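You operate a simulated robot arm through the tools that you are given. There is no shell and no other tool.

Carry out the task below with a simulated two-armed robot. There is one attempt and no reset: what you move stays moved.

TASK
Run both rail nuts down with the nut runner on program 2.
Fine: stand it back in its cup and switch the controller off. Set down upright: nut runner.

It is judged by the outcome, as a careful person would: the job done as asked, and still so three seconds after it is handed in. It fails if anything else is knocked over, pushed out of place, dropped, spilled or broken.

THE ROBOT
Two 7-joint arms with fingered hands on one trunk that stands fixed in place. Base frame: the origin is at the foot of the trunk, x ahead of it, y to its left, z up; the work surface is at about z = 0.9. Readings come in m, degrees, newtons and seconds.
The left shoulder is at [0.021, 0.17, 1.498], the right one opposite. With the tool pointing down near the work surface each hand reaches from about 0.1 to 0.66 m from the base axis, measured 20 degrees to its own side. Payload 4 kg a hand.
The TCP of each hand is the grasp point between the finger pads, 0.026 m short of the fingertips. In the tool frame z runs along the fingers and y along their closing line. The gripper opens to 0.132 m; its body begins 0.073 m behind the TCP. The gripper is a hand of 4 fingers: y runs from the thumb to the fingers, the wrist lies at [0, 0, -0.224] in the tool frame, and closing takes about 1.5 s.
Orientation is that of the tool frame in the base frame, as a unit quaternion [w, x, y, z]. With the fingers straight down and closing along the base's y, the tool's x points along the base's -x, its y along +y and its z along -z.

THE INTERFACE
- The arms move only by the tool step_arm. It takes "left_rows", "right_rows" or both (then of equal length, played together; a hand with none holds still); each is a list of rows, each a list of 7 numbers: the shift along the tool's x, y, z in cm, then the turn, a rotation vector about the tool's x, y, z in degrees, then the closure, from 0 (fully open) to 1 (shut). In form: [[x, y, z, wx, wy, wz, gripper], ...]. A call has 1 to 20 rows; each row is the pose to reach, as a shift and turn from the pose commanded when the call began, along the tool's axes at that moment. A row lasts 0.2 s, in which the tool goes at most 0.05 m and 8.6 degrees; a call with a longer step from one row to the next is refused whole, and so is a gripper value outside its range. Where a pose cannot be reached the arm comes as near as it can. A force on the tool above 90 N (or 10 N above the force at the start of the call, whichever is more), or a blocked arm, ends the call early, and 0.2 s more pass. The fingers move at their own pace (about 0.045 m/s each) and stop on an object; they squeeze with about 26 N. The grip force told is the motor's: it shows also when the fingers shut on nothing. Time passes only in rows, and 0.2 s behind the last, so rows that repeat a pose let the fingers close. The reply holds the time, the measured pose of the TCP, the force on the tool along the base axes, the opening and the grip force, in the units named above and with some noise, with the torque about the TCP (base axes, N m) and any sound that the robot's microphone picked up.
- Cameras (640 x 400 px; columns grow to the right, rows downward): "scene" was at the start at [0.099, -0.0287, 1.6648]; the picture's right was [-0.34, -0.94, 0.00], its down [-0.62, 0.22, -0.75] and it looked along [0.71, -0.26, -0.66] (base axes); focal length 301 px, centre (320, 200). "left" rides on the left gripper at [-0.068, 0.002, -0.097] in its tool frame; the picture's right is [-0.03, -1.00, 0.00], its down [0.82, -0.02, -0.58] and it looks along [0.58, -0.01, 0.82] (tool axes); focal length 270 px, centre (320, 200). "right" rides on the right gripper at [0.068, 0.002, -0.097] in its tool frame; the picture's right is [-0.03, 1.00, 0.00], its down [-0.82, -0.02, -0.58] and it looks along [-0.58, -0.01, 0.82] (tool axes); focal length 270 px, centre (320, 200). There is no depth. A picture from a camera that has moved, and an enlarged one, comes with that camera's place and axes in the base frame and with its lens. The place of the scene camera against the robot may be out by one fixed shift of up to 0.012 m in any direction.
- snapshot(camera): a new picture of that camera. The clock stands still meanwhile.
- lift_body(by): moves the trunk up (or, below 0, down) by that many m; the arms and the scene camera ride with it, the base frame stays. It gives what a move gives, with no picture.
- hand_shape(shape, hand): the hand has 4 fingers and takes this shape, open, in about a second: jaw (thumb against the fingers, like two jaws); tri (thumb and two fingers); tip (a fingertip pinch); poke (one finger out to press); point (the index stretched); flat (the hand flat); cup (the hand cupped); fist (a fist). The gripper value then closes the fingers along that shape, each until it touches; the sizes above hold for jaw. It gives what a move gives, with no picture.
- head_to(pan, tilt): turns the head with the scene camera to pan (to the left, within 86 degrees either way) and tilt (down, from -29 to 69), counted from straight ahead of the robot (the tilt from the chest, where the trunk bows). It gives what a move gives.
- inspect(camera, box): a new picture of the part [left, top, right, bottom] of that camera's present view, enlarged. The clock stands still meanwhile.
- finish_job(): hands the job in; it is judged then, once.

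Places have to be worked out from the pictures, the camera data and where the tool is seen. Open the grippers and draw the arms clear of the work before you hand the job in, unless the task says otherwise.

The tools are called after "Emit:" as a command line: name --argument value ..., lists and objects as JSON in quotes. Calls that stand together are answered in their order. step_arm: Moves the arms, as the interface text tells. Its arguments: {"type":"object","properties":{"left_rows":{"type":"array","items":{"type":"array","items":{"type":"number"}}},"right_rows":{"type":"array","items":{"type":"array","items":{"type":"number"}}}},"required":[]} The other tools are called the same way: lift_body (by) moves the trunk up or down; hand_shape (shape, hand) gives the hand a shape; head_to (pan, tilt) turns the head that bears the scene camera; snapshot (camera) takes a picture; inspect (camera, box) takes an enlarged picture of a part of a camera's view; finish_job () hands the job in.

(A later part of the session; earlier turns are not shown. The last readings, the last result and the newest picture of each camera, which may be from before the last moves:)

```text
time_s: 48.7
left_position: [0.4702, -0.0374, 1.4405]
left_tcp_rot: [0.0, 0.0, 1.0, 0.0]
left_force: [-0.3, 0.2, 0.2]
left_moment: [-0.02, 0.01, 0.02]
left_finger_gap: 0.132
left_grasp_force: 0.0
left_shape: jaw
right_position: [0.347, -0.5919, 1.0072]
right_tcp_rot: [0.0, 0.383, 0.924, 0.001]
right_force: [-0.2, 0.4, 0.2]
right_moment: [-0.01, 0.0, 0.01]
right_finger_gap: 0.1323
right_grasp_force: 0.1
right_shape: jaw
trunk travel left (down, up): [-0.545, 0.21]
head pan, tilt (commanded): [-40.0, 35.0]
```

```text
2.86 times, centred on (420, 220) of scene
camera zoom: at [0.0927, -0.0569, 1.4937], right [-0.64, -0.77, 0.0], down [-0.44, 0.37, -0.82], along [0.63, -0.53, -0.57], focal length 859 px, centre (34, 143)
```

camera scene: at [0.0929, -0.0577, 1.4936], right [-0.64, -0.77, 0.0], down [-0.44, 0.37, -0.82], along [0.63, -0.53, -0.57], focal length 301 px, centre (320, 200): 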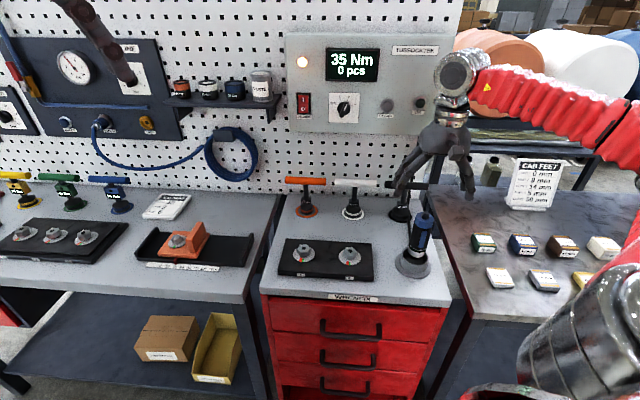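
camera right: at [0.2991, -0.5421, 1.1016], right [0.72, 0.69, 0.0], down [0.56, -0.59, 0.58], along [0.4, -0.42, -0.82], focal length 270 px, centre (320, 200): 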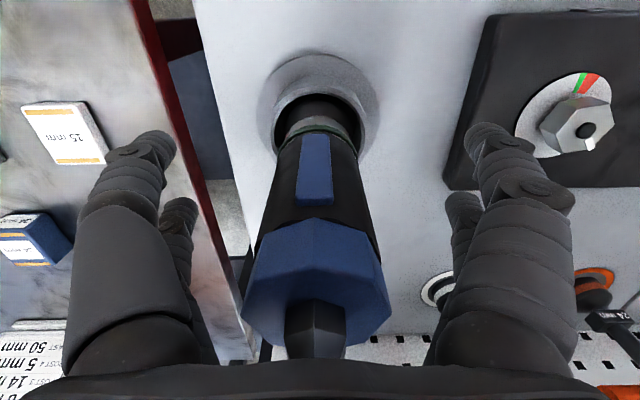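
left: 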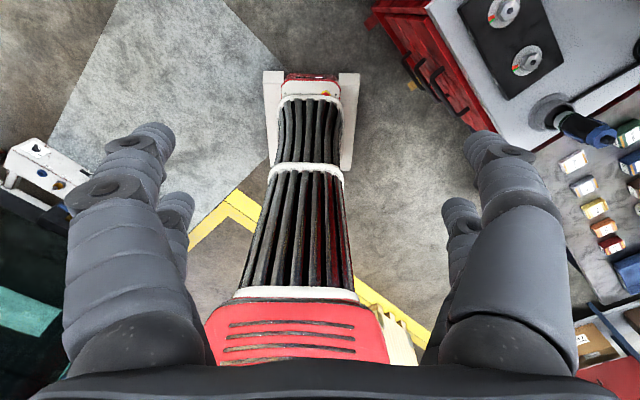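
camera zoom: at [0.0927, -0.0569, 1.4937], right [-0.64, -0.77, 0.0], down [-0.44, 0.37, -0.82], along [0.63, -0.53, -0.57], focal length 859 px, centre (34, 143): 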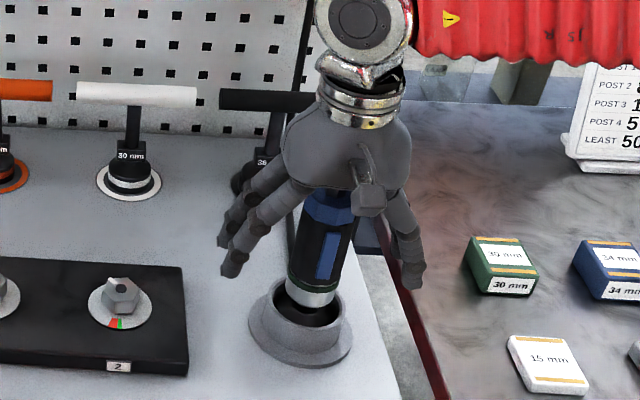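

The runner is centred between the open fingers with the palm just above its top. I close on the body.

Emit:
step_arm --right_rows '[[0, 0, 0, 0, 0, 0, 0.3], [0, 0, 0, 0, 0, 0, 0.5], [0, 0, 0, 0, 0, 0, 0.65], [0, 0, 0, 0, 0, 0, 0.75], [0, 0, 0, 0, 0, 0, 0.85], [0, 0, 0, 0, 0, 0, 0.95], [0, 0, 0, 0, 0, 0, 1], [0, 0, 0, 0, 0, 0, 1], [0, 0, 0, 0, 0, 0, 1]]'

Emit:
snapshot --camera "right"

Emit:
inspect --camera "scene" --box '[370, 150, 470, 290]'

```text
time_s: 50.7
left_position: [0.4701, -0.0378, 1.4404]
left_tcp_rot: [0.001, 0.0, 1.0, 0.0]
left_force: [-0.2, -0.8, 0.0]
left_moment: [0.04, 0.01, -0.02]
left_finger_gap: 0.132
left_grasp_force: 0.1
left_shape: jaw
right_position: [0.3457, -0.5917, 1.0057]
right_tcp_rot: [0.0, 0.382, 0.924, 0.001]
right_force: [0.4, 0.0, -0.2]
right_moment: [-0.02, -0.01, -0.01]
right_finger_gap: 0.0194
right_grasp_force: 26.2
right_shape: jaw
trunk travel left (down, up): [-0.545, 0.21]
head pan, tilt (commanded): [-40.0, 35.0]
```

```text
taken
camera right: at [0.2991, -0.5422, 1.1018], right [0.72, 0.69, 0.0], down [0.56, -0.59, 0.58], along [0.4, -0.42, -0.82], focal length 270 px, centre (320, 200)
```

right: 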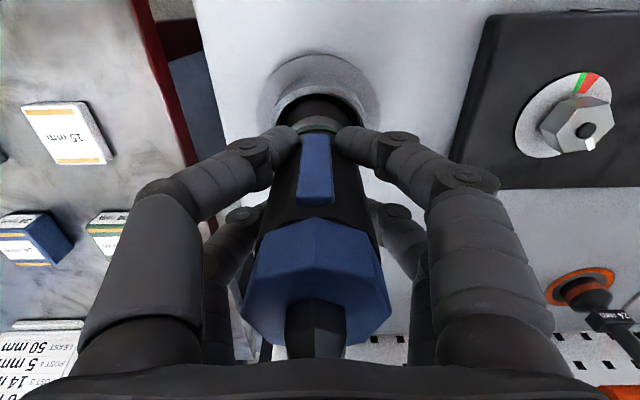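

```text
2.86 times, centred on (420, 220) of scene
camera zoom: at [0.0927, -0.057, 1.4937], right [-0.64, -0.77, 0.0], down [-0.44, 0.37, -0.82], along [0.63, -0.53, -0.57], focal length 859 px, centre (34, 143)
```

zoom: 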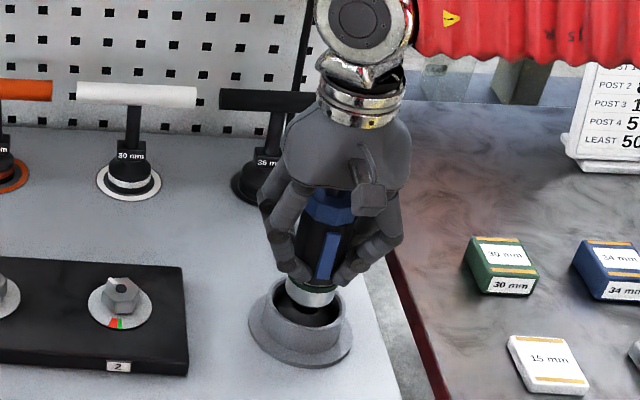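

Gripped: gap 0.019, 26 N, the body cradled by four fingers. I lift straight up in steps, watching load and whether it slips.

Emit:
step_arm --right_rows '[[0, 0, -0.7, 0, 0, 0, 1], [0, 0, -1.5, 0, 0, 0, 1], [0, 0, -2.5, 0, 0, 0, 1], [0, 0, -3.5, 0, 0, 0, 1], [0, 0, -5, 0, 0, 0, 1], [0, 0, -6.5, 0, 0, 0, 1], [0, 0, -8, 0, 0, 0, 1], [0, 0, -9, 0, 0, 0, 1]]'

Emit:
snapshot --camera "right"

Emit:
snapshot --camera "scene"

```text
time_s: 52.5
left_position: [0.4701, -0.0374, 1.4412]
left_tcp_rot: [0.0, 0.0, 1.0, 0.0]
left_force: [0.4, -0.1, 0.2]
left_moment: [0.0, -0.03, 0.03]
left_finger_gap: 0.132
left_grasp_force: 0.1
left_shape: jaw
right_position: [0.3442, -0.5941, 1.0956]
right_tcp_rot: [-0.001, 0.383, 0.924, 0.0]
right_force: [0.3, -0.1, -7.1]
right_moment: [0.0, -0.01, -0.01]
right_finger_gap: 0.0192
right_grasp_force: 26.1
right_shape: jaw
trunk travel left (down, up): [-0.545, 0.21]
head pan, tilt (commanded): [-40.0, 35.0]
```

```text
taken
camera right: at [0.2978, -0.5445, 1.1906], right [0.72, 0.69, 0.0], down [0.56, -0.59, 0.58], along [0.4, -0.42, -0.82], focal length 270 px, centre (320, 200)
```

right: 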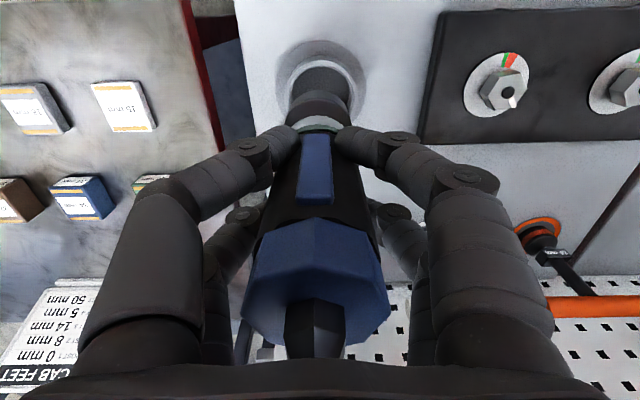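

```text
taken
camera scene: at [0.0929, -0.0572, 1.4936], right [-0.64, -0.77, 0.0], down [-0.44, 0.37, -0.82], along [0.63, -0.53, -0.57], focal length 301 px, centre (320, 200)
```

scene: 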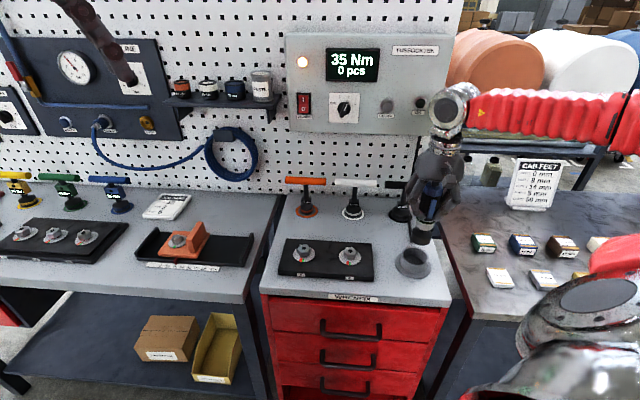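

The runner hangs securely (7 N, no slip). I zoom in to judge where its socket end is relative to the hand.

Emit:
inspect --camera "scene" --box '[370, 140, 470, 290]'

Emit:
inspect --camera "right" --box '[240, 20, 640, 270]'

```text
2.67 times, centred on (420, 215) of scene
camera zoom: at [0.0929, -0.0572, 1.4936], right [-0.64, -0.77, 0.0], down [-0.44, 0.37, -0.82], along [0.63, -0.53, -0.57], focal length 802 px, centre (53, 160)
```

zoom: 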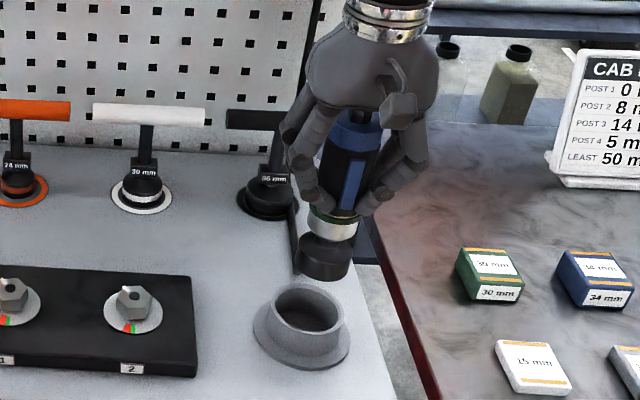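

```text
1.60 times, centred on (440, 145) of right
camera zoom: at [0.2978, -0.5445, 1.1906], right [0.72, 0.69, 0.0], down [0.56, -0.59, 0.58], along [0.4, -0.42, -0.82], focal length 432 px, centre (128, 288)
```

zoom: 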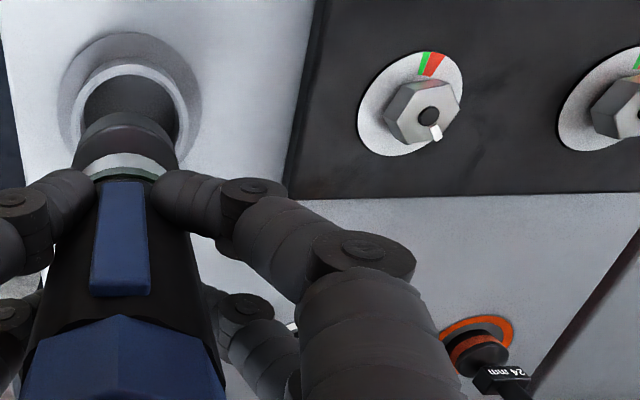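

The socket end is about 9.9 cm below the TCP and centred under it, so its bottom is now at z ≈ 0.997. I carry it level along the bench to above nut 2 and come down to about 2–3 cm over the nut to check alignment.

Emit:
step_arm --right_rows '[[0.1, 2.7, 0, 0, 0, 0, 1], [0.2, 5.4, 0, 0, 0, 0, 1], [0.35, 8.1, 0, 0, 0, 0, 1], [0.5, 10.8, 0, 0, 0, 0, 1], [0.6, 13.5, 0, 0, 0, 0, 1], [0.68, 16.25, 0, 0, 0, 0, 1], [0.68, 16.25, 1.2, 0, 0, 0, 1], [0.68, 16.25, 2, 0, 0, 0, 1]]'

Emit:
snapshot --camera "right"

Emit:
snapshot --camera "scene"

```text
time_s: 54.3
left_position: [0.4706, -0.0378, 1.44]
left_tcp_rot: [-0.001, 0.0, 1.0, 0.0]
left_force: [-0.3, 1.5, -0.4]
left_moment: [-0.05, 0.04, 0.01]
left_finger_gap: 0.1321
left_grasp_force: 0.0
left_shape: jaw
right_position: [0.4567, -0.4722, 1.0771]
right_tcp_rot: [0.001, 0.383, 0.924, 0.001]
right_force: [0.4, 0.4, -6.2]
right_moment: [0.01, 0.02, 0.0]
right_finger_gap: 0.0192
right_grasp_force: 26.1
right_shape: jaw
trunk travel left (down, up): [-0.545, 0.21]
head pan, tilt (commanded): [-40.0, 35.0]
```

```text
taken
camera right: at [0.4095, -0.4223, 1.1729], right [0.73, 0.69, 0.0], down [0.56, -0.59, 0.58], along [0.4, -0.42, -0.82], focal length 270 px, centre (320, 200)
```

right: 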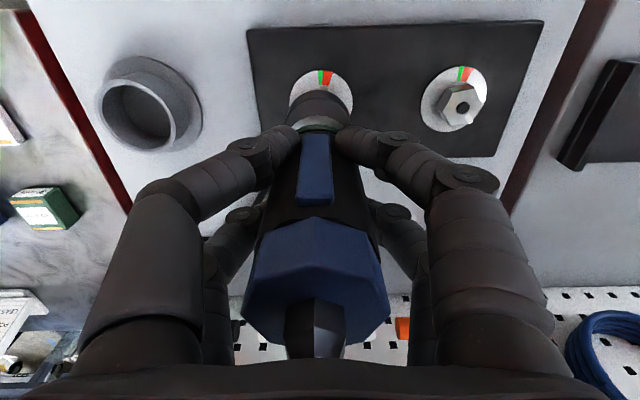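

```text
taken
camera scene: at [0.0937, -0.0567, 1.4936], right [-0.64, -0.77, 0.0], down [-0.44, 0.37, -0.82], along [0.63, -0.53, -0.57], focal length 301 px, centre (320, 200)
```

scene: 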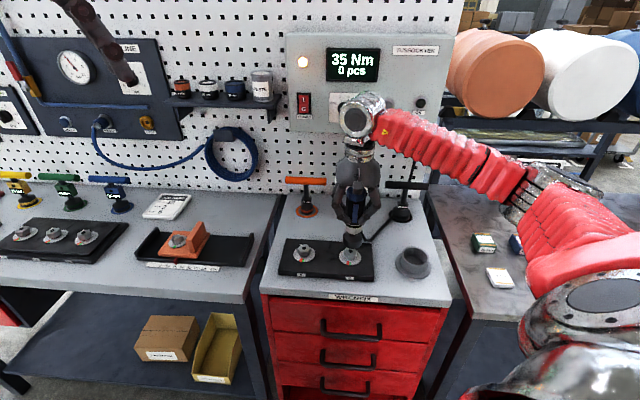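

The socket is over nut 2. I enlarge both views to judge the remaining offset.

Emit:
inspect --camera "right" --box '[240, 30, 400, 190]'

Emit:
inspect --camera "scene" --box '[310, 200, 400, 290]'

```text
2.50 times, centred on (320, 110) of right
camera zoom: at [0.4095, -0.4223, 1.1729], right [0.73, 0.69, 0.0], down [0.56, -0.59, 0.58], along [0.4, -0.42, -0.82], focal length 676 px, centre (320, 425)
```

zoom: 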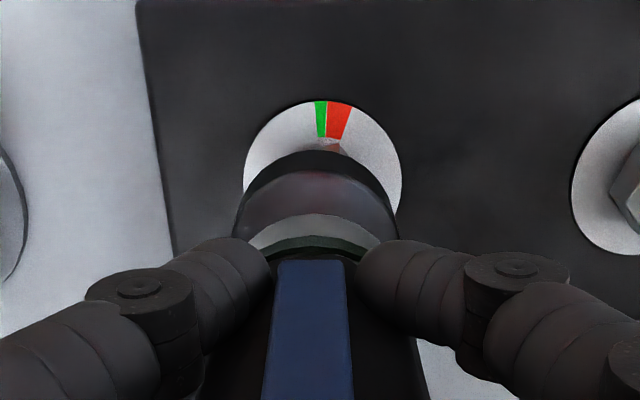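

```text
4.44 times, centred on (355, 245) of scene
camera zoom: at [0.0937, -0.0567, 1.4936], right [-0.64, -0.77, 0.0], down [-0.44, 0.37, -0.82], along [0.63, -0.53, -0.57], focal length 1336 px, centre (164, 0)
```

zoom: 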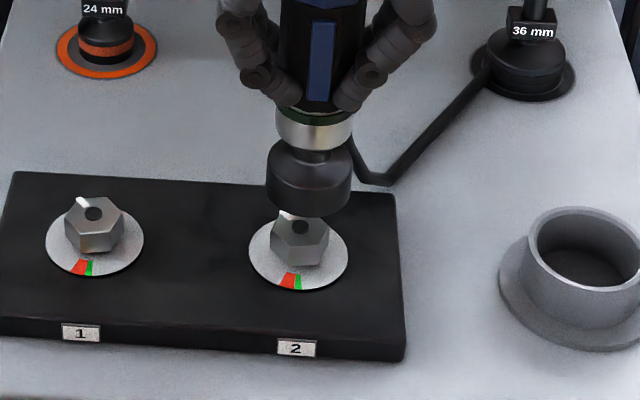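

In both views the socket is about 2–3 mm short along the bench (towards nut 1) and true in depth. I shift +0.25 cm and come down 2 cm, then re-check.

Emit:
step_arm --right_rows '[[0, 0.25, 0.3, 0, 0, 0, 1], [0, 0.25, 1, 0, 0, 0, 1], [0, 0.25, 1.6, 0, 0, 0, 1], [0, 0.25, 2, 0, 0, 0, 1]]'

Emit:
inspect --camera "right" --box '[240, 30, 400, 190]'

Emit:
inspect --camera "scene" --box '[310, 200, 400, 290]'

```text
time_s: 55.3
left_position: [0.4709, -0.0381, 1.4423]
left_tcp_rot: [-0.001, 0.0, 1.0, 0.0]
left_force: [-0.2, 0.2, -0.8]
left_moment: [0.0, 0.04, -0.01]
left_finger_gap: 0.1318
left_grasp_force: 0.2
left_shape: jaw
right_position: [0.4577, -0.4689, 1.0568]
right_tcp_rot: [0.0, 0.383, 0.924, 0.002]
right_force: [0.4, -0.5, -6.6]
right_moment: [0.02, 0.02, 0.0]
right_finger_gap: 0.0193
right_grasp_force: 26.2
right_shape: jaw
trunk travel left (down, up): [-0.545, 0.21]
head pan, tilt (commanded): [-40.0, 35.0]
```

```text
2.50 times, centred on (320, 110) of right
camera zoom: at [0.4109, -0.4196, 1.1529], right [0.72, 0.69, 0.0], down [0.56, -0.59, 0.58], along [0.4, -0.42, -0.82], focal length 676 px, centre (320, 425)
```

zoom: 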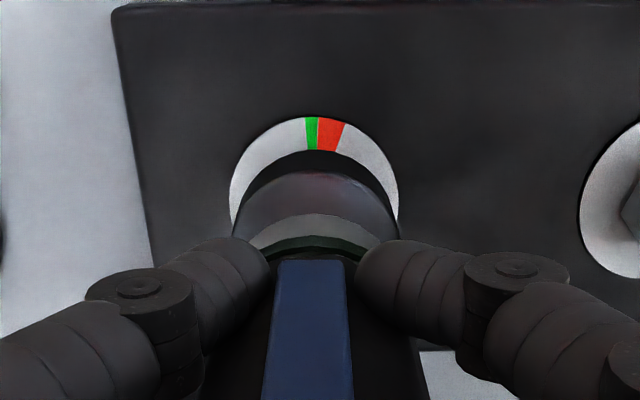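

```text
4.44 times, centred on (355, 245) of scene
camera zoom: at [0.0934, -0.0572, 1.4936], right [-0.64, -0.77, 0.0], down [-0.44, 0.37, -0.82], along [0.63, -0.53, -0.57], focal length 1336 px, centre (164, 0)
```

zoom: 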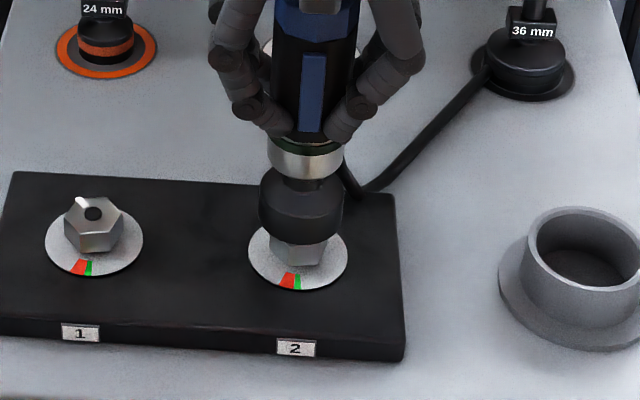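

The socket now lines up with nut 2 within about 1 mm both ways. I lower in small steps and read the force.

Emit:
step_arm --right_rows '[[-0.05, 0, 0.3, 0, 0, 0, 1], [-0.05, 0, 0.6, 0, 0, 0, 1], [-0.05, 0, 0.9, 0, 0, 0, 1]]'

Emit:
inspect --camera "scene" --box '[310, 200, 400, 290]'

```text
time_s: 56.1
left_position: [0.4707, -0.0381, 1.4403]
left_tcp_rot: [-0.001, 0.0, 1.0, 0.001]
left_force: [0.1, 0.3, 1.3]
left_moment: [0.01, 0.04, 0.02]
left_finger_gap: 0.132
left_grasp_force: 0.0
left_shape: jaw
right_position: [0.4592, -0.47, 1.0469]
right_tcp_rot: [0.001, 0.383, 0.924, 0.0]
right_force: [0.1, -0.7, -7.7]
right_moment: [0.02, 0.03, -0.01]
right_finger_gap: 0.0195
right_grasp_force: 26.2
right_shape: jaw
trunk travel left (down, up): [-0.545, 0.21]
head pan, tilt (commanded): [-40.0, 35.0]
```

```text
4.44 times, centred on (355, 245) of scene
camera zoom: at [0.0933, -0.0571, 1.4936], right [-0.64, -0.77, 0.0], down [-0.44, 0.37, -0.82], along [0.63, -0.53, -0.57], focal length 1336 px, centre (164, 0)
```

zoom: 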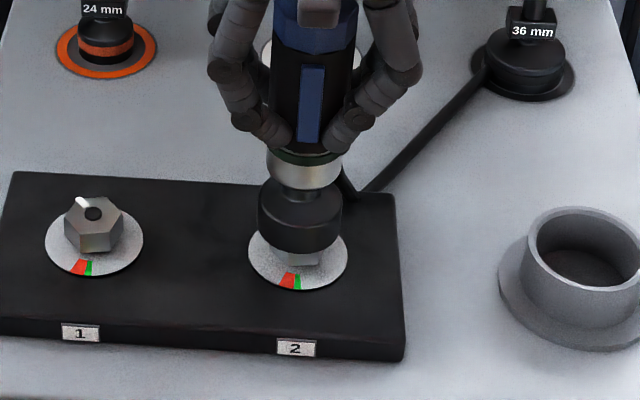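

No contact yet, only the weight. I lower another 0.8 cm.

Emit:
step_arm --right_rows '[[0, 0, 0.2, 0, 0, 0, 1], [0, 0, 0.4, 0, 0, 0, 1], [0, 0, 0.6, 0, 0, 0, 1], [0, 0, 0.8, 0, 0, 0, 1]]'

Emit:
inspect --camera "scene" --box '[310, 200, 400, 290]'

Emit:
inspect --camera "right" --box '[240, 30, 400, 190]'

```text
time_s: 57.1
left_position: [0.4701, -0.037, 1.4398]
left_tcp_rot: [0.0, 0.0, 1.0, 0.0]
left_force: [-0.5, 0.5, -0.4]
left_moment: [-0.03, 0.0, -0.01]
left_finger_gap: 0.1318
left_grasp_force: 0.1
left_shape: jaw
right_position: [0.4579, -0.4701, 1.0393]
right_tcp_rot: [0.0, 0.382, 0.924, 0.001]
right_force: [0.0, -0.4, -6.6]
right_moment: [0.03, 0.0, -0.04]
right_finger_gap: 0.0194
right_grasp_force: 26.0
right_shape: jaw
trunk travel left (down, up): [-0.545, 0.21]
head pan, tilt (commanded): [-40.0, 35.0]
```

```text
4.44 times, centred on (355, 245) of scene
camera zoom: at [0.0932, -0.0571, 1.4936], right [-0.64, -0.77, 0.0], down [-0.44, 0.37, -0.82], along [0.63, -0.53, -0.57], focal length 1336 px, centre (164, 0)
```

zoom: 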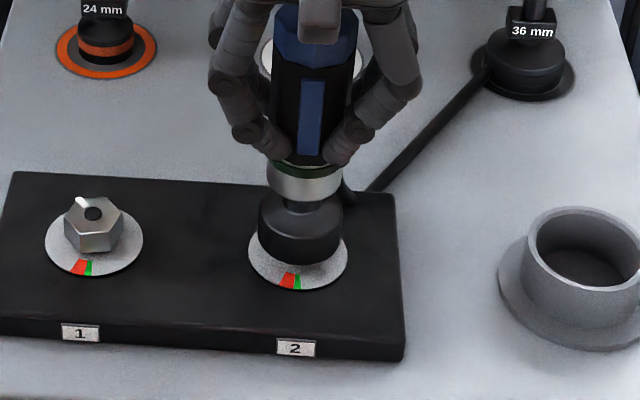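

```text
2.50 times, centred on (320, 110) of right
camera zoom: at [0.4114, -0.4206, 1.1358], right [0.72, 0.69, 0.0], down [0.56, -0.59, 0.58], along [0.4, -0.42, -0.82], focal length 676 px, centre (320, 425)
```

zoom: 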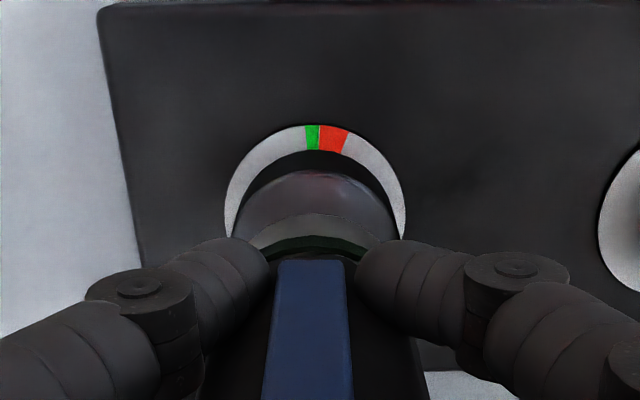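

The nut is entering the socket freely. I keep lowering in small steps until it seats.

Emit:
step_arm --right_rows '[[0, 0, 0.2, 0, 0, 0, 1], [0, 0, 0.4, 0, 0, 0, 1], [0, 0, 0.6, 0, 0, 0, 1], [0, 0, 0.8, 0, 0, 0, 1]]'

Emit:
inspect --camera "scene" --box '[310, 30, 450, 290]'

```text
time_s: 58.1
left_position: [0.47, -0.0378, 1.4413]
left_tcp_rot: [-0.001, 0.0, 1.0, 0.0]
left_force: [-0.7, -0.1, -0.6]
left_moment: [0.01, -0.01, -0.02]
left_finger_gap: 0.1319
left_grasp_force: 0.1
left_shape: jaw
right_position: [0.4586, -0.4707, 1.031]
right_tcp_rot: [0.0, 0.382, 0.924, 0.001]
right_force: [0.1, -1.0, -6.5]
right_moment: [-0.02, 0.0, 0.02]
right_finger_gap: 0.0194
right_grasp_force: 26.1
right_shape: jaw
trunk travel left (down, up): [-0.545, 0.21]
head pan, tilt (commanded): [-40.0, 35.0]
```

```text
1.54 times, centred on (380, 160) of scene
camera zoom: at [0.0932, -0.0571, 1.4936], right [-0.64, -0.77, 0.0], down [-0.44, 0.37, -0.82], along [0.63, -0.53, -0.57], focal length 463 px, centre (228, 262)
```

zoom: 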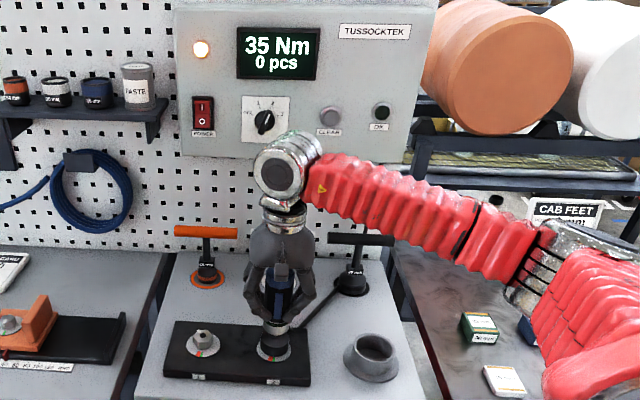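

Still only the weight on the hand. I continue down.

Emit:
step_arm --right_rows '[[0, 0, 0.15, 0, 0, 0, 1], [0, 0, 0.3, 0, 0, 0, 1], [0, 0, 0.45, 0, 0, 0, 1], [0, 0, 0.6, 0, 0, 0, 1]]'

Emit:
inspect --camera "scene" --box '[310, 30, 450, 290]'

```text
time_s: 59.1
left_position: [0.47, -0.0378, 1.4402]
left_tcp_rot: [-0.001, 0.0, 1.0, 0.0]
left_force: [0.7, -0.2, -0.8]
left_moment: [0.0, -0.02, -0.03]
left_finger_gap: 0.1318
left_grasp_force: 0.1
left_shape: jaw
right_position: [0.459, -0.4714, 1.0264]
right_tcp_rot: [0.0, 0.382, 0.924, 0.001]
right_force: [0.1, 0.4, -6.9]
right_moment: [0.01, -0.02, 0.02]
right_finger_gap: 0.0192
right_grasp_force: 25.4
right_shape: jaw
trunk travel left (down, up): [-0.545, 0.21]
head pan, tilt (commanded): [-40.0, 35.0]
```

```text
1.54 times, centred on (380, 160) of scene
camera zoom: at [0.0932, -0.0572, 1.4936], right [-0.64, -0.77, 0.0], down [-0.44, 0.37, -0.82], along [0.63, -0.53, -0.57], focal length 463 px, centre (228, 262)
```

zoom: 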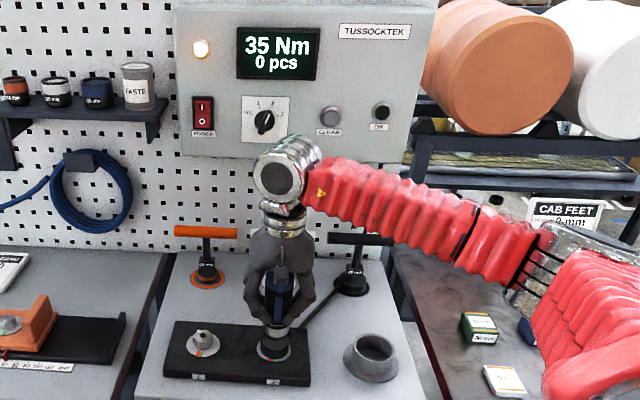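

I look closely at how far the socket is over the nut.

Emit:
inspect --camera "scene" --box '[310, 200, 400, 290]'

Emit:
inspect --camera "right" --box '[240, 30, 400, 190]'

```text
4.44 times, centred on (355, 245) of scene
camera zoom: at [0.0932, -0.0572, 1.4936], right [-0.64, -0.77, 0.0], down [-0.44, 0.37, -0.82], along [0.63, -0.53, -0.57], focal length 1336 px, centre (164, 0)
```

zoom: 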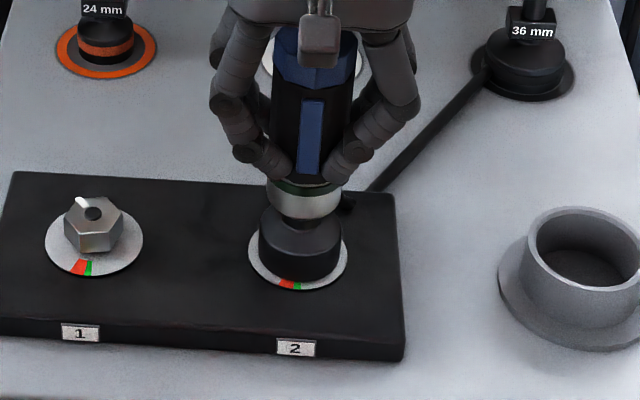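

```text
2.50 times, centred on (320, 110) of right
camera zoom: at [0.4114, -0.4217, 1.1218], right [0.72, 0.69, 0.0], down [0.56, -0.59, 0.58], along [0.4, -0.42, -0.82], focal length 676 px, centre (320, 425)
```

zoom: 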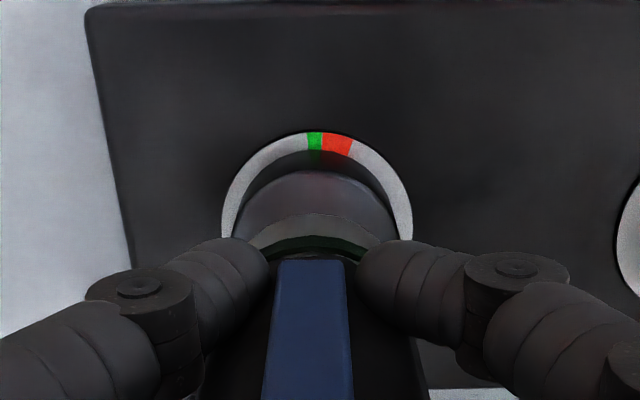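

The socket is nearly down on the washer and concentric. I lower the last few millimetres, then press lightly.

Emit:
step_arm --right_rows '[[0, 0, 0.15, 0, 0, 0, 1], [0, 0, 0.3, 0, 0, 0, 1], [0, 0, 0.45, 0, 0, 0, 1], [0, 0, 0.6, 0, 0, 0, 1]]'

Emit:
inspect --camera "scene" --box '[310, 30, 450, 290]'

```text
time_s: 60.1
left_position: [0.4667, -0.0348, 1.4418]
left_tcp_rot: [0.0, 0.0, 1.0, -0.001]
left_force: [0.0, -0.4, -0.1]
left_moment: [0.0, 0.0, 0.02]
left_finger_gap: 0.1319
left_grasp_force: 0.1
left_shape: jaw
right_position: [0.4588, -0.4708, 1.0239]
right_tcp_rot: [0.004, 0.383, 0.924, 0.002]
right_force: [1.2, 2.9, 26.7]
right_moment: [0.29, 0.03, 0.04]
right_finger_gap: 0.0198
right_grasp_force: 25.8
right_shape: jaw
trunk travel left (down, up): [-0.545, 0.21]
head pan, tilt (commanded): [-40.0, 35.0]
```

```text
1.54 times, centred on (380, 160) of scene
camera zoom: at [0.0906, -0.0543, 1.4942], right [-0.64, -0.77, 0.0], down [-0.44, 0.37, -0.82], along [0.63, -0.53, -0.57], focal length 463 px, centre (228, 262)
```

zoom: 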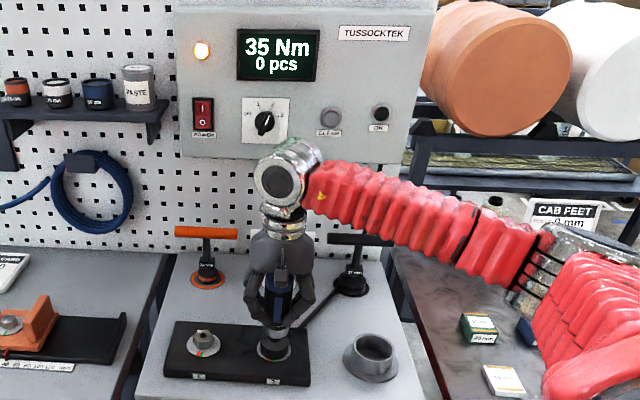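

It is seated with about 33 N on the nut. I hold here a moment to see whether the runner starts by push.

Emit:
step_arm --right_rows '[[0, 0, 0, 0, 0, 0, 1], [0, 0, 0, 0, 0, 0, 1], [0, 0, 0, 0, 0, 0, 1], [0, 0, 0, 0, 0, 0, 1], [0, 0, 0, 0, 0, 0, 1]]'

Emit:
inspect --camera "scene" --box '[310, 30, 450, 290]'

```text
time_s: 61.3
left_position: [0.4672, -0.0344, 1.4418]
left_tcp_rot: [0.001, 0.0, 1.0, 0.0]
left_force: [0.2, 0.5, 0.8]
left_moment: [-0.02, -0.02, 0.03]
left_finger_gap: 0.1319
left_grasp_force: 0.0
left_shape: jaw
right_position: [0.4567, -0.4699, 1.0235]
right_tcp_rot: [0.003, 0.382, 0.924, 0.001]
right_force: [2.7, 4.6, 34.5]
right_moment: [0.24, -0.11, 0.22]
right_finger_gap: 0.0201
right_grasp_force: 25.7
right_shape: jaw
trunk travel left (down, up): [-0.545, 0.21]
head pan, tilt (commanded): [-40.0, 35.0]
```

```text
1.54 times, centred on (380, 160) of scene
camera zoom: at [0.09, -0.0536, 1.4941], right [-0.64, -0.77, 0.0], down [-0.44, 0.37, -0.82], along [0.63, -0.53, -0.57], focal length 463 px, centre (228, 262)
```

zoom: 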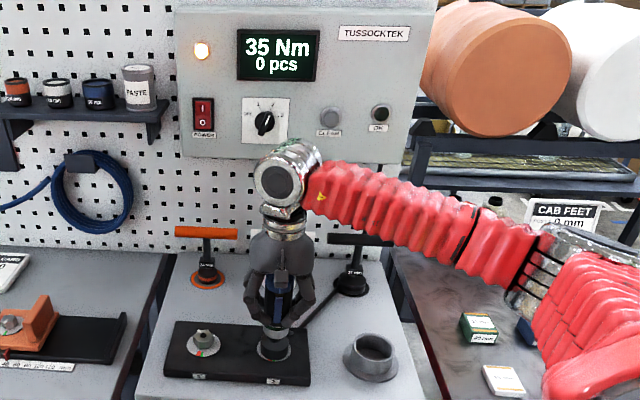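

Pressing alone (about 40 N) has not started it. I look closely at the runner's side strip and top for its start control.

Emit:
inspect --camera "right" --box '[220, 110, 420, 370]'

Emit:
inspect --camera "scene" --box '[330, 180, 390, 260]'

```text
1.54 times, centred on (320, 240) of right
camera zoom: at [0.409, -0.4196, 1.1186], right [0.72, 0.69, 0.01], down [0.56, -0.59, 0.58], along [0.4, -0.42, -0.81], focal length 416 px, centre (320, 138)
```

zoom: 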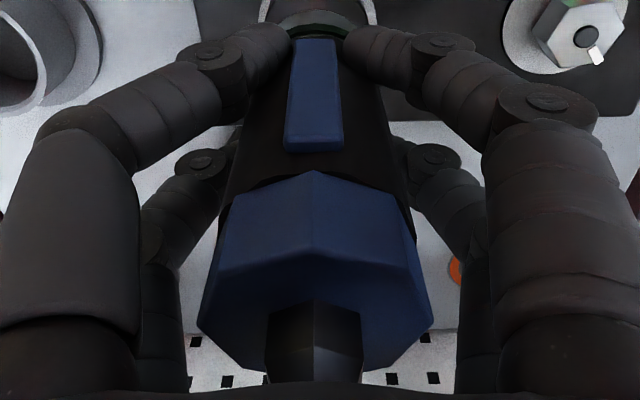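

```text
5.00 times, centred on (360, 220) of scene
camera zoom: at [0.09, -0.0536, 1.4941], right [-0.64, -0.77, 0.0], down [-0.44, 0.37, -0.82], along [0.63, -0.53, -0.57], focal length 1503 px, centre (120, 100)
```

zoom: 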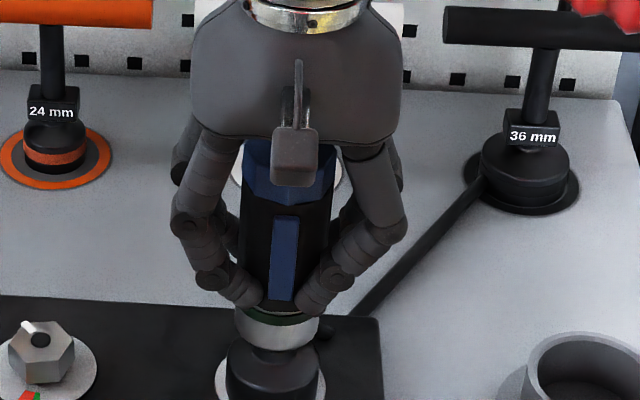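

The raised blue strip looks like a start lever; the front fingers straddle it without touching. Before regripping I test a slightly firmer push (2 mm more), watching for any response.

Emit:
step_arm --right_rows '[[0, 0, 0.1, 0, 0, 0, 1], [0, 0, 0.2, 0, 0, 0, 1], [0, 0, 0.2, 0, 0, 0, 1], [0, 0, 0.2, 0, 0, 0, 1], [0, 0, 0.2, 0, 0, 0, 1]]'

Emit:
inspect --camera "scene" --box '[310, 30, 450, 290]'

```text
time_s: 62.5
left_position: [0.4667, -0.0347, 1.4418]
left_tcp_rot: [0.001, 0.0, 1.0, 0.0]
left_force: [0.2, 0.0, -0.1]
left_moment: [-0.01, 0.0, 0.01]
left_finger_gap: 0.1318
left_grasp_force: 0.1
left_shape: jaw
right_position: [0.4576, -0.4694, 1.022]
right_tcp_rot: [0.006, 0.384, 0.923, 0.001]
right_force: [4.9, -4.0, 41.5]
right_moment: [0.05, -0.11, 0.0]
right_finger_gap: 0.0206
right_grasp_force: 26.2
right_shape: jaw
trunk travel left (down, up): [-0.545, 0.21]
head pan, tilt (commanded): [-40.0, 35.0]
```

```text
1.54 times, centred on (380, 160) of scene
camera zoom: at [0.0895, -0.0538, 1.4941], right [-0.64, -0.77, 0.0], down [-0.44, 0.37, -0.82], along [0.63, -0.53, -0.57], focal length 463 px, centre (228, 262)
```

zoom: 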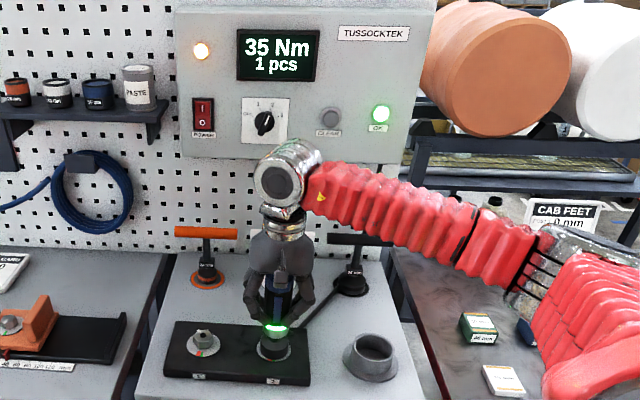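

It ran: the display shows 1 pcs, the OK lamp and the runner's ring are green. I lift straight off nut 2 by 6 cm and check the nut and my grip.

Emit:
step_arm --right_rows '[[0, 0, -0.6, 0, 0, 0, 1], [0, 0, -1.5, 0, 0, 0, 1], [0, 0, -2.5, 0, 0, 0, 1], [0, 0, -3.5, 0, 0, 0, 1], [0, 0, -5, 0, 0, 0, 1], [0, 0, -6.5, 0, 0, 0, 1]]'

Emit:
inspect --camera "scene" --box '[310, 200, 400, 290]'

Emit:
snapshot --camera "right"

Emit:
snapshot --camera "scene"

```text
time_s: 63.9
left_position: [0.4702, -0.0385, 1.4407]
left_tcp_rot: [-0.001, -0.001, 1.0, 0.0]
left_force: [-0.3, -1.2, 0.4]
left_moment: [0.06, -0.01, 0.02]
left_finger_gap: 0.1319
left_grasp_force: 0.1
left_shape: jaw
right_position: [0.457, -0.4695, 1.0831]
right_tcp_rot: [0.0, 0.383, 0.924, 0.0]
right_force: [0.1, -1.2, -6.7]
right_moment: [0.01, 0.0, 0.02]
right_finger_gap: 0.0195
right_grasp_force: 25.8
right_shape: jaw
trunk travel left (down, up): [-0.545, 0.21]
head pan, tilt (commanded): [-40.0, 35.0]
```

```text
4.44 times, centred on (355, 245) of scene
camera zoom: at [0.0931, -0.057, 1.4936], right [-0.64, -0.77, 0.0], down [-0.44, 0.37, -0.82], along [0.63, -0.53, -0.57], focal length 1336 px, centre (164, 0)
```

zoom: 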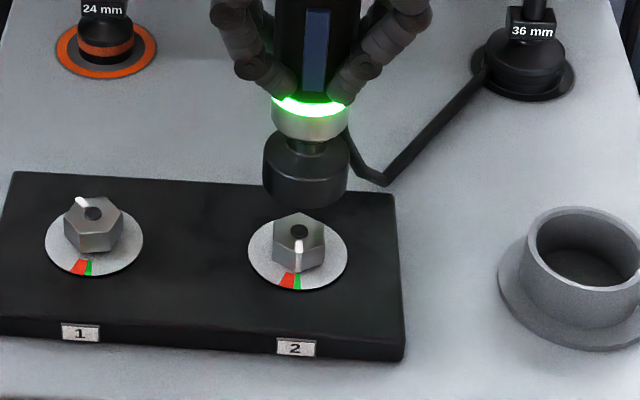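

```text
taken
camera right: at [0.411, -0.4204, 1.1783], right [0.73, 0.69, 0.0], down [0.56, -0.59, 0.58], along [0.4, -0.42, -0.82], focal length 270 px, centre (320, 200)
```

right: 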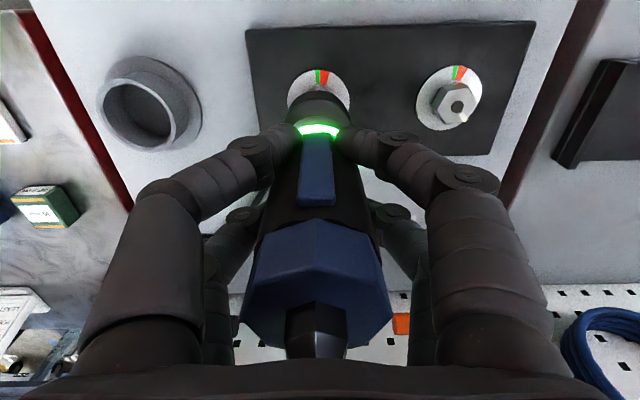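

```text
taken
camera scene: at [0.0931, -0.057, 1.4936], right [-0.64, -0.77, 0.0], down [-0.44, 0.37, -0.82], along [0.63, -0.53, -0.57], focal length 301 px, centre (320, 200)
```

scene: 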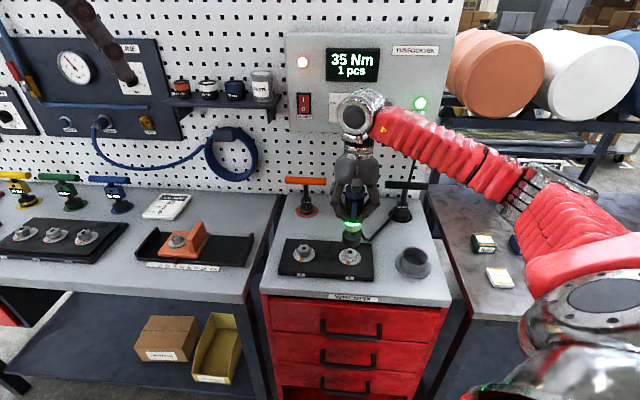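

Nut 2's mark now stands in the green. The grip is unchanged, so I carry the runner 12 cm along to nut 1 and check alignment there.

Emit:
step_arm --right_rows '[[-0.05, 2.4, 0, 0, 0, 0, 1], [-0.1, 4.8, 0, 0, 0, 0, 1], [-0.15, 7.2, 0, 0, 0, 0, 1], [-0.2, 9.6, 0, 0, 0, 0, 1], [-0.25, 12, 0, 0, 0, 0, 1], [-0.25, 12, 1, 0, 0, 0, 1], [-0.25, 12, 2, 0, 0, 0, 1]]'

Emit:
inspect --camera "scene" --box '[280, 200, 370, 290]'

Emit:
inspect --camera "right" --box '[240, 30, 400, 190]'

```text
time_s: 65.5
left_position: [0.4705, -0.0372, 1.4397]
left_tcp_rot: [-0.001, 0.0, 1.0, 0.0]
left_force: [0.4, 0.0, -0.1]
left_moment: [-0.01, 0.01, 0.0]
left_finger_gap: 0.1319
left_grasp_force: 0.1
left_shape: jaw
right_position: [0.5446, -0.3869, 1.063]
right_tcp_rot: [0.0, 0.382, 0.924, 0.001]
right_force: [0.6, -0.4, -7.3]
right_moment: [0.01, 0.02, -0.02]
right_finger_gap: 0.0194
right_grasp_force: 25.9
right_shape: jaw
trunk travel left (down, up): [-0.545, 0.21]
head pan, tilt (commanded): [-40.0, 35.0]
```

```text
4.44 times, centred on (325, 245) of scene
camera zoom: at [0.0938, -0.0567, 1.4936], right [-0.64, -0.77, 0.0], down [-0.44, 0.37, -0.82], along [0.63, -0.53, -0.57], focal length 1336 px, centre (298, 0)
```

zoom: 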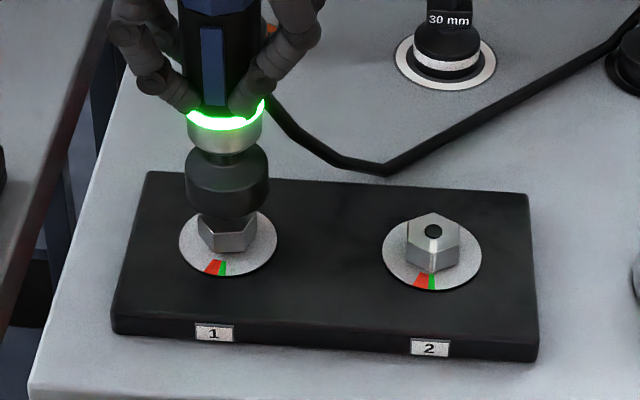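

```text
2.50 times, centred on (320, 110) of right
camera zoom: at [0.4976, -0.3379, 1.1581], right [0.72, 0.69, 0.0], down [0.56, -0.59, 0.58], along [0.4, -0.42, -0.82], focal length 676 px, centre (320, 425)
```

zoom: 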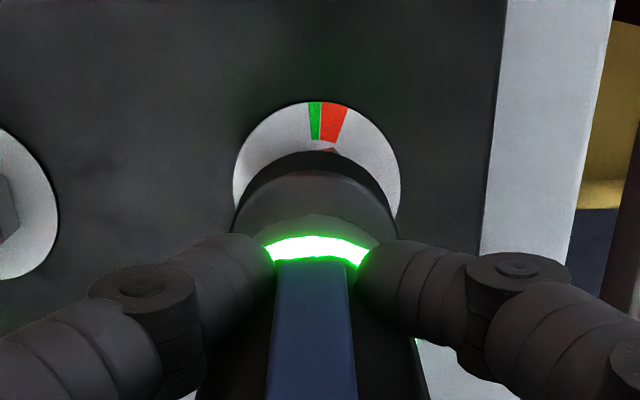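

Alignment along the bench is right; in depth the socket is about 2.5 mm too far from me. I correct that and come down 2 cm.

Emit:
step_arm --right_rows '[[0.15, 0, 0.2, 0, 0, 0, 1], [0.25, 0, 0.7, 0, 0, 0, 1], [0.25, 0, 1.2, 0, 0, 0, 1]]'

Emit:
inspect --camera "scene" --box '[280, 200, 370, 290]'

Emit:
inspect --camera "right" --box '[240, 30, 400, 190]'

```text
time_s: 66.3
left_position: [0.4712, -0.0368, 1.4401]
left_tcp_rot: [-0.001, 0.0, 1.0, 0.0]
left_force: [0.3, 0.2, -0.6]
left_moment: [0.0, -0.01, -0.03]
left_finger_gap: 0.1318
left_grasp_force: 0.1
left_shape: jaw
right_position: [0.5444, -0.3865, 1.05]
right_tcp_rot: [0.0, 0.383, 0.924, 0.0]
right_force: [0.0, 0.8, -7.7]
right_moment: [0.0, -0.02, 0.0]
right_finger_gap: 0.0196
right_grasp_force: 25.7
right_shape: jaw
trunk travel left (down, up): [-0.545, 0.21]
head pan, tilt (commanded): [-40.0, 35.0]
```

```text
4.44 times, centred on (325, 245) of scene
camera zoom: at [0.0935, -0.0571, 1.4936], right [-0.64, -0.77, 0.0], down [-0.44, 0.37, -0.82], along [0.63, -0.53, -0.57], focal length 1336 px, centre (298, 0)
```

zoom: 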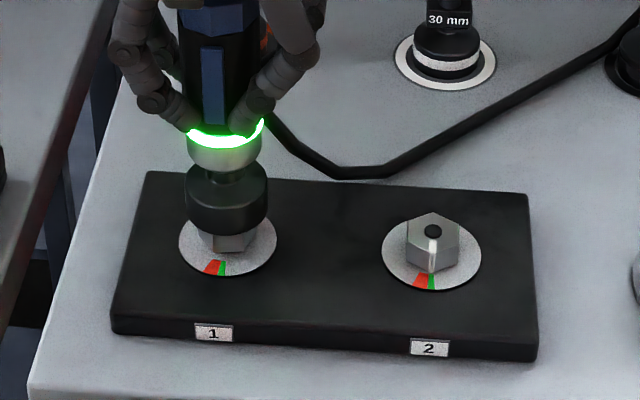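

```text
2.50 times, centred on (320, 110) of right
camera zoom: at [0.4965, -0.3368, 1.1465], right [0.72, 0.69, 0.0], down [0.56, -0.59, 0.58], along [0.4, -0.42, -0.82], focal length 676 px, centre (320, 425)
```

zoom: 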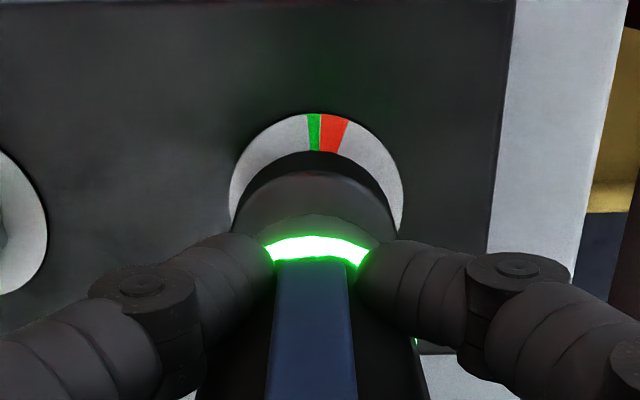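

Alignment on nut 1 is good within about 1–2 mm. I lower in small steps to just above seating.

Emit:
step_arm --right_rows '[[0, 0, 0.3, 0, 0, 0, 1], [0, 0, 0.6, 0, 0, 0, 1], [0, 0, 0.9, 0, 0, 0, 1], [0, 0, 1.2, 0, 0, 0, 1], [0, 0, 1.5, 0, 0, 0, 1], [0, 0, 1.8, 0, 0, 0, 1], [0, 0, 2.1, 0, 0, 0, 1]]'

Emit:
inspect --camera "scene" --box '[280, 200, 370, 290]'

Emit:
inspect --camera "right" --box '[240, 30, 400, 190]'

```text
time_s: 67.9
left_position: [0.471, -0.0372, 1.44]
left_tcp_rot: [-0.001, 0.0, 1.0, 0.0]
left_force: [-0.3, -0.1, -0.2]
left_moment: [-0.04, 0.04, 0.0]
left_finger_gap: 0.1317
left_grasp_force: 0.0
left_shape: jaw
right_position: [0.5422, -0.3856, 1.0289]
right_tcp_rot: [0.0, 0.382, 0.924, 0.0]
right_force: [-0.2, 0.0, -6.5]
right_moment: [0.01, -0.03, -0.02]
right_finger_gap: 0.0194
right_grasp_force: 26.4
right_shape: jaw
trunk travel left (down, up): [-0.545, 0.21]
head pan, tilt (commanded): [-40.0, 35.0]
```

```text
4.44 times, centred on (325, 245) of scene
camera zoom: at [0.0935, -0.057, 1.4936], right [-0.64, -0.77, 0.0], down [-0.44, 0.37, -0.82], along [0.63, -0.53, -0.57], focal length 1336 px, centre (298, 0)
```

zoom: 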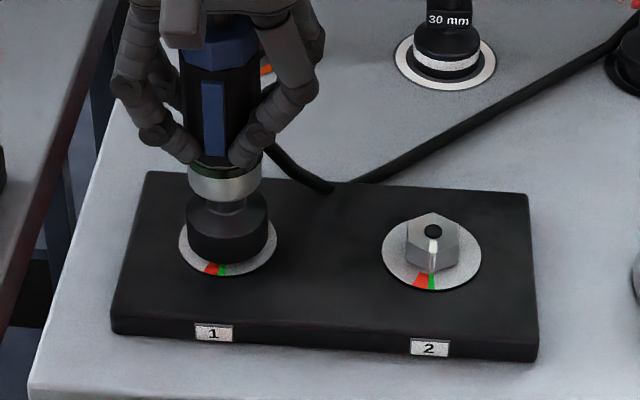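

```text
2.50 times, centred on (320, 110) of right
camera zoom: at [0.496, -0.3357, 1.125], right [0.72, 0.69, 0.0], down [0.56, -0.59, 0.58], along [0.4, -0.42, -0.82], focal length 676 px, centre (320, 425)
```

zoom: 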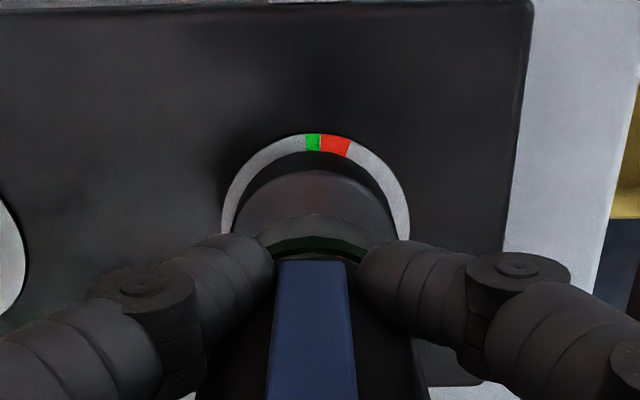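

Concentric and about 3 mm from seating. I lower onto nut 1 and press to the same depth that started it before, then hold.

Emit:
step_arm --right_rows '[[0, 0, 0.2, 0, 0, 0, 1], [0, 0, 0.4, 0, 0, 0, 1], [0, 0, 0.55, 0, 0, 0, 1], [0, 0, 0.7, 0, 0, 0, 1], [0, 0, 0.85, 0, 0, 0, 1], [0, 0, 1.0, 0, 0, 0, 1], [0, 0, 1.05, 0, 0, 0, 1], [0, 0, 1.05, 0, 0, 0, 1], [0, 0, 1.05, 0, 0, 0, 1]]'

Emit:
inspect --camera "scene" --box '[280, 30, 450, 290]'

```text
time_s: 69.9
left_position: [0.4673, -0.0359, 1.4414]
left_tcp_rot: [0.0, 0.001, 1.0, -0.001]
left_force: [0.2, -0.9, 0.3]
left_moment: [-0.01, 0.01, -0.01]
left_finger_gap: 0.1319
left_grasp_force: 0.1
left_shape: jaw
right_position: [0.5422, -0.3846, 1.0229]
right_tcp_rot: [0.003, 0.383, 0.924, 0.001]
right_force: [3.4, 2.2, 28.2]
right_moment: [0.26, -0.11, 0.06]
right_finger_gap: 0.0198
right_grasp_force: 25.8
right_shape: jaw
trunk travel left (down, up): [-0.545, 0.21]
head pan, tilt (commanded): [-40.0, 35.0]
```

```text
1.54 times, centred on (365, 160) of scene
camera zoom: at [0.0902, -0.0544, 1.4941], right [-0.64, -0.77, 0.0], down [-0.44, 0.37, -0.82], along [0.63, -0.53, -0.57], focal length 463 px, centre (251, 262)
```

zoom: 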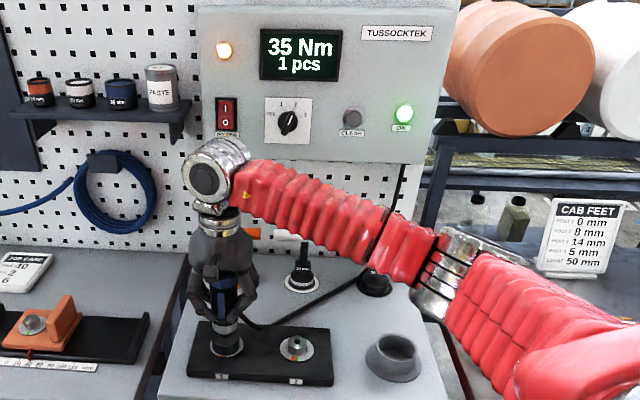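

About 35 N on the nut, not yet started. I press 2–3 mm more as before and hold.

Emit:
step_arm --right_rows '[[0, 0, 0.1, 0, 0, 0, 1], [0, 0, 0.2, 0, 0, 0, 1], [0, 0, 0.2, 0, 0, 0, 1], [0, 0, 0.2, 0, 0, 0, 1], [0, 0, 0.2, 0, 0, 0, 1]]'

Emit:
inspect --camera "scene" --box '[280, 30, 450, 290]'

```text
time_s: 71.1
left_position: [0.4671, -0.0344, 1.442]
left_tcp_rot: [0.0, 0.001, 1.0, -0.001]
left_force: [0.2, -0.8, 1.0]
left_moment: [0.02, -0.02, -0.02]
left_finger_gap: 0.1317
left_grasp_force: 0.1
left_shape: jaw
right_position: [0.543, -0.3847, 1.0224]
right_tcp_rot: [0.005, 0.384, 0.923, 0.002]
right_force: [5.2, 0.5, 35.6]
right_moment: [0.03, -0.21, 0.39]
right_finger_gap: 0.0191
right_grasp_force: 25.8
right_shape: jaw
trunk travel left (down, up): [-0.545, 0.21]
head pan, tilt (commanded): [-40.0, 35.0]
```

```text
1.54 times, centred on (365, 160) of scene
camera zoom: at [0.0901, -0.0544, 1.494], right [-0.64, -0.77, 0.0], down [-0.44, 0.37, -0.82], along [0.63, -0.53, -0.57], focal length 463 px, centre (251, 262)
```

zoom: 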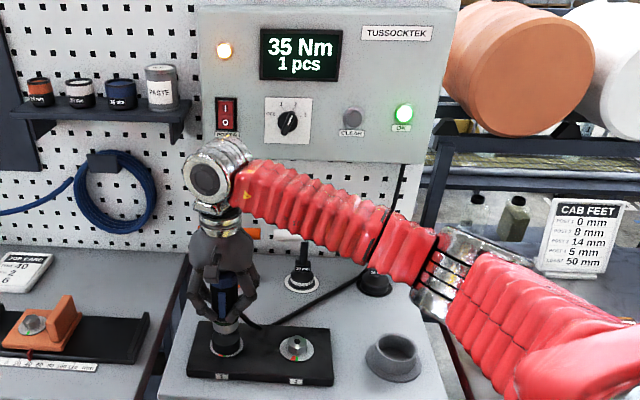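

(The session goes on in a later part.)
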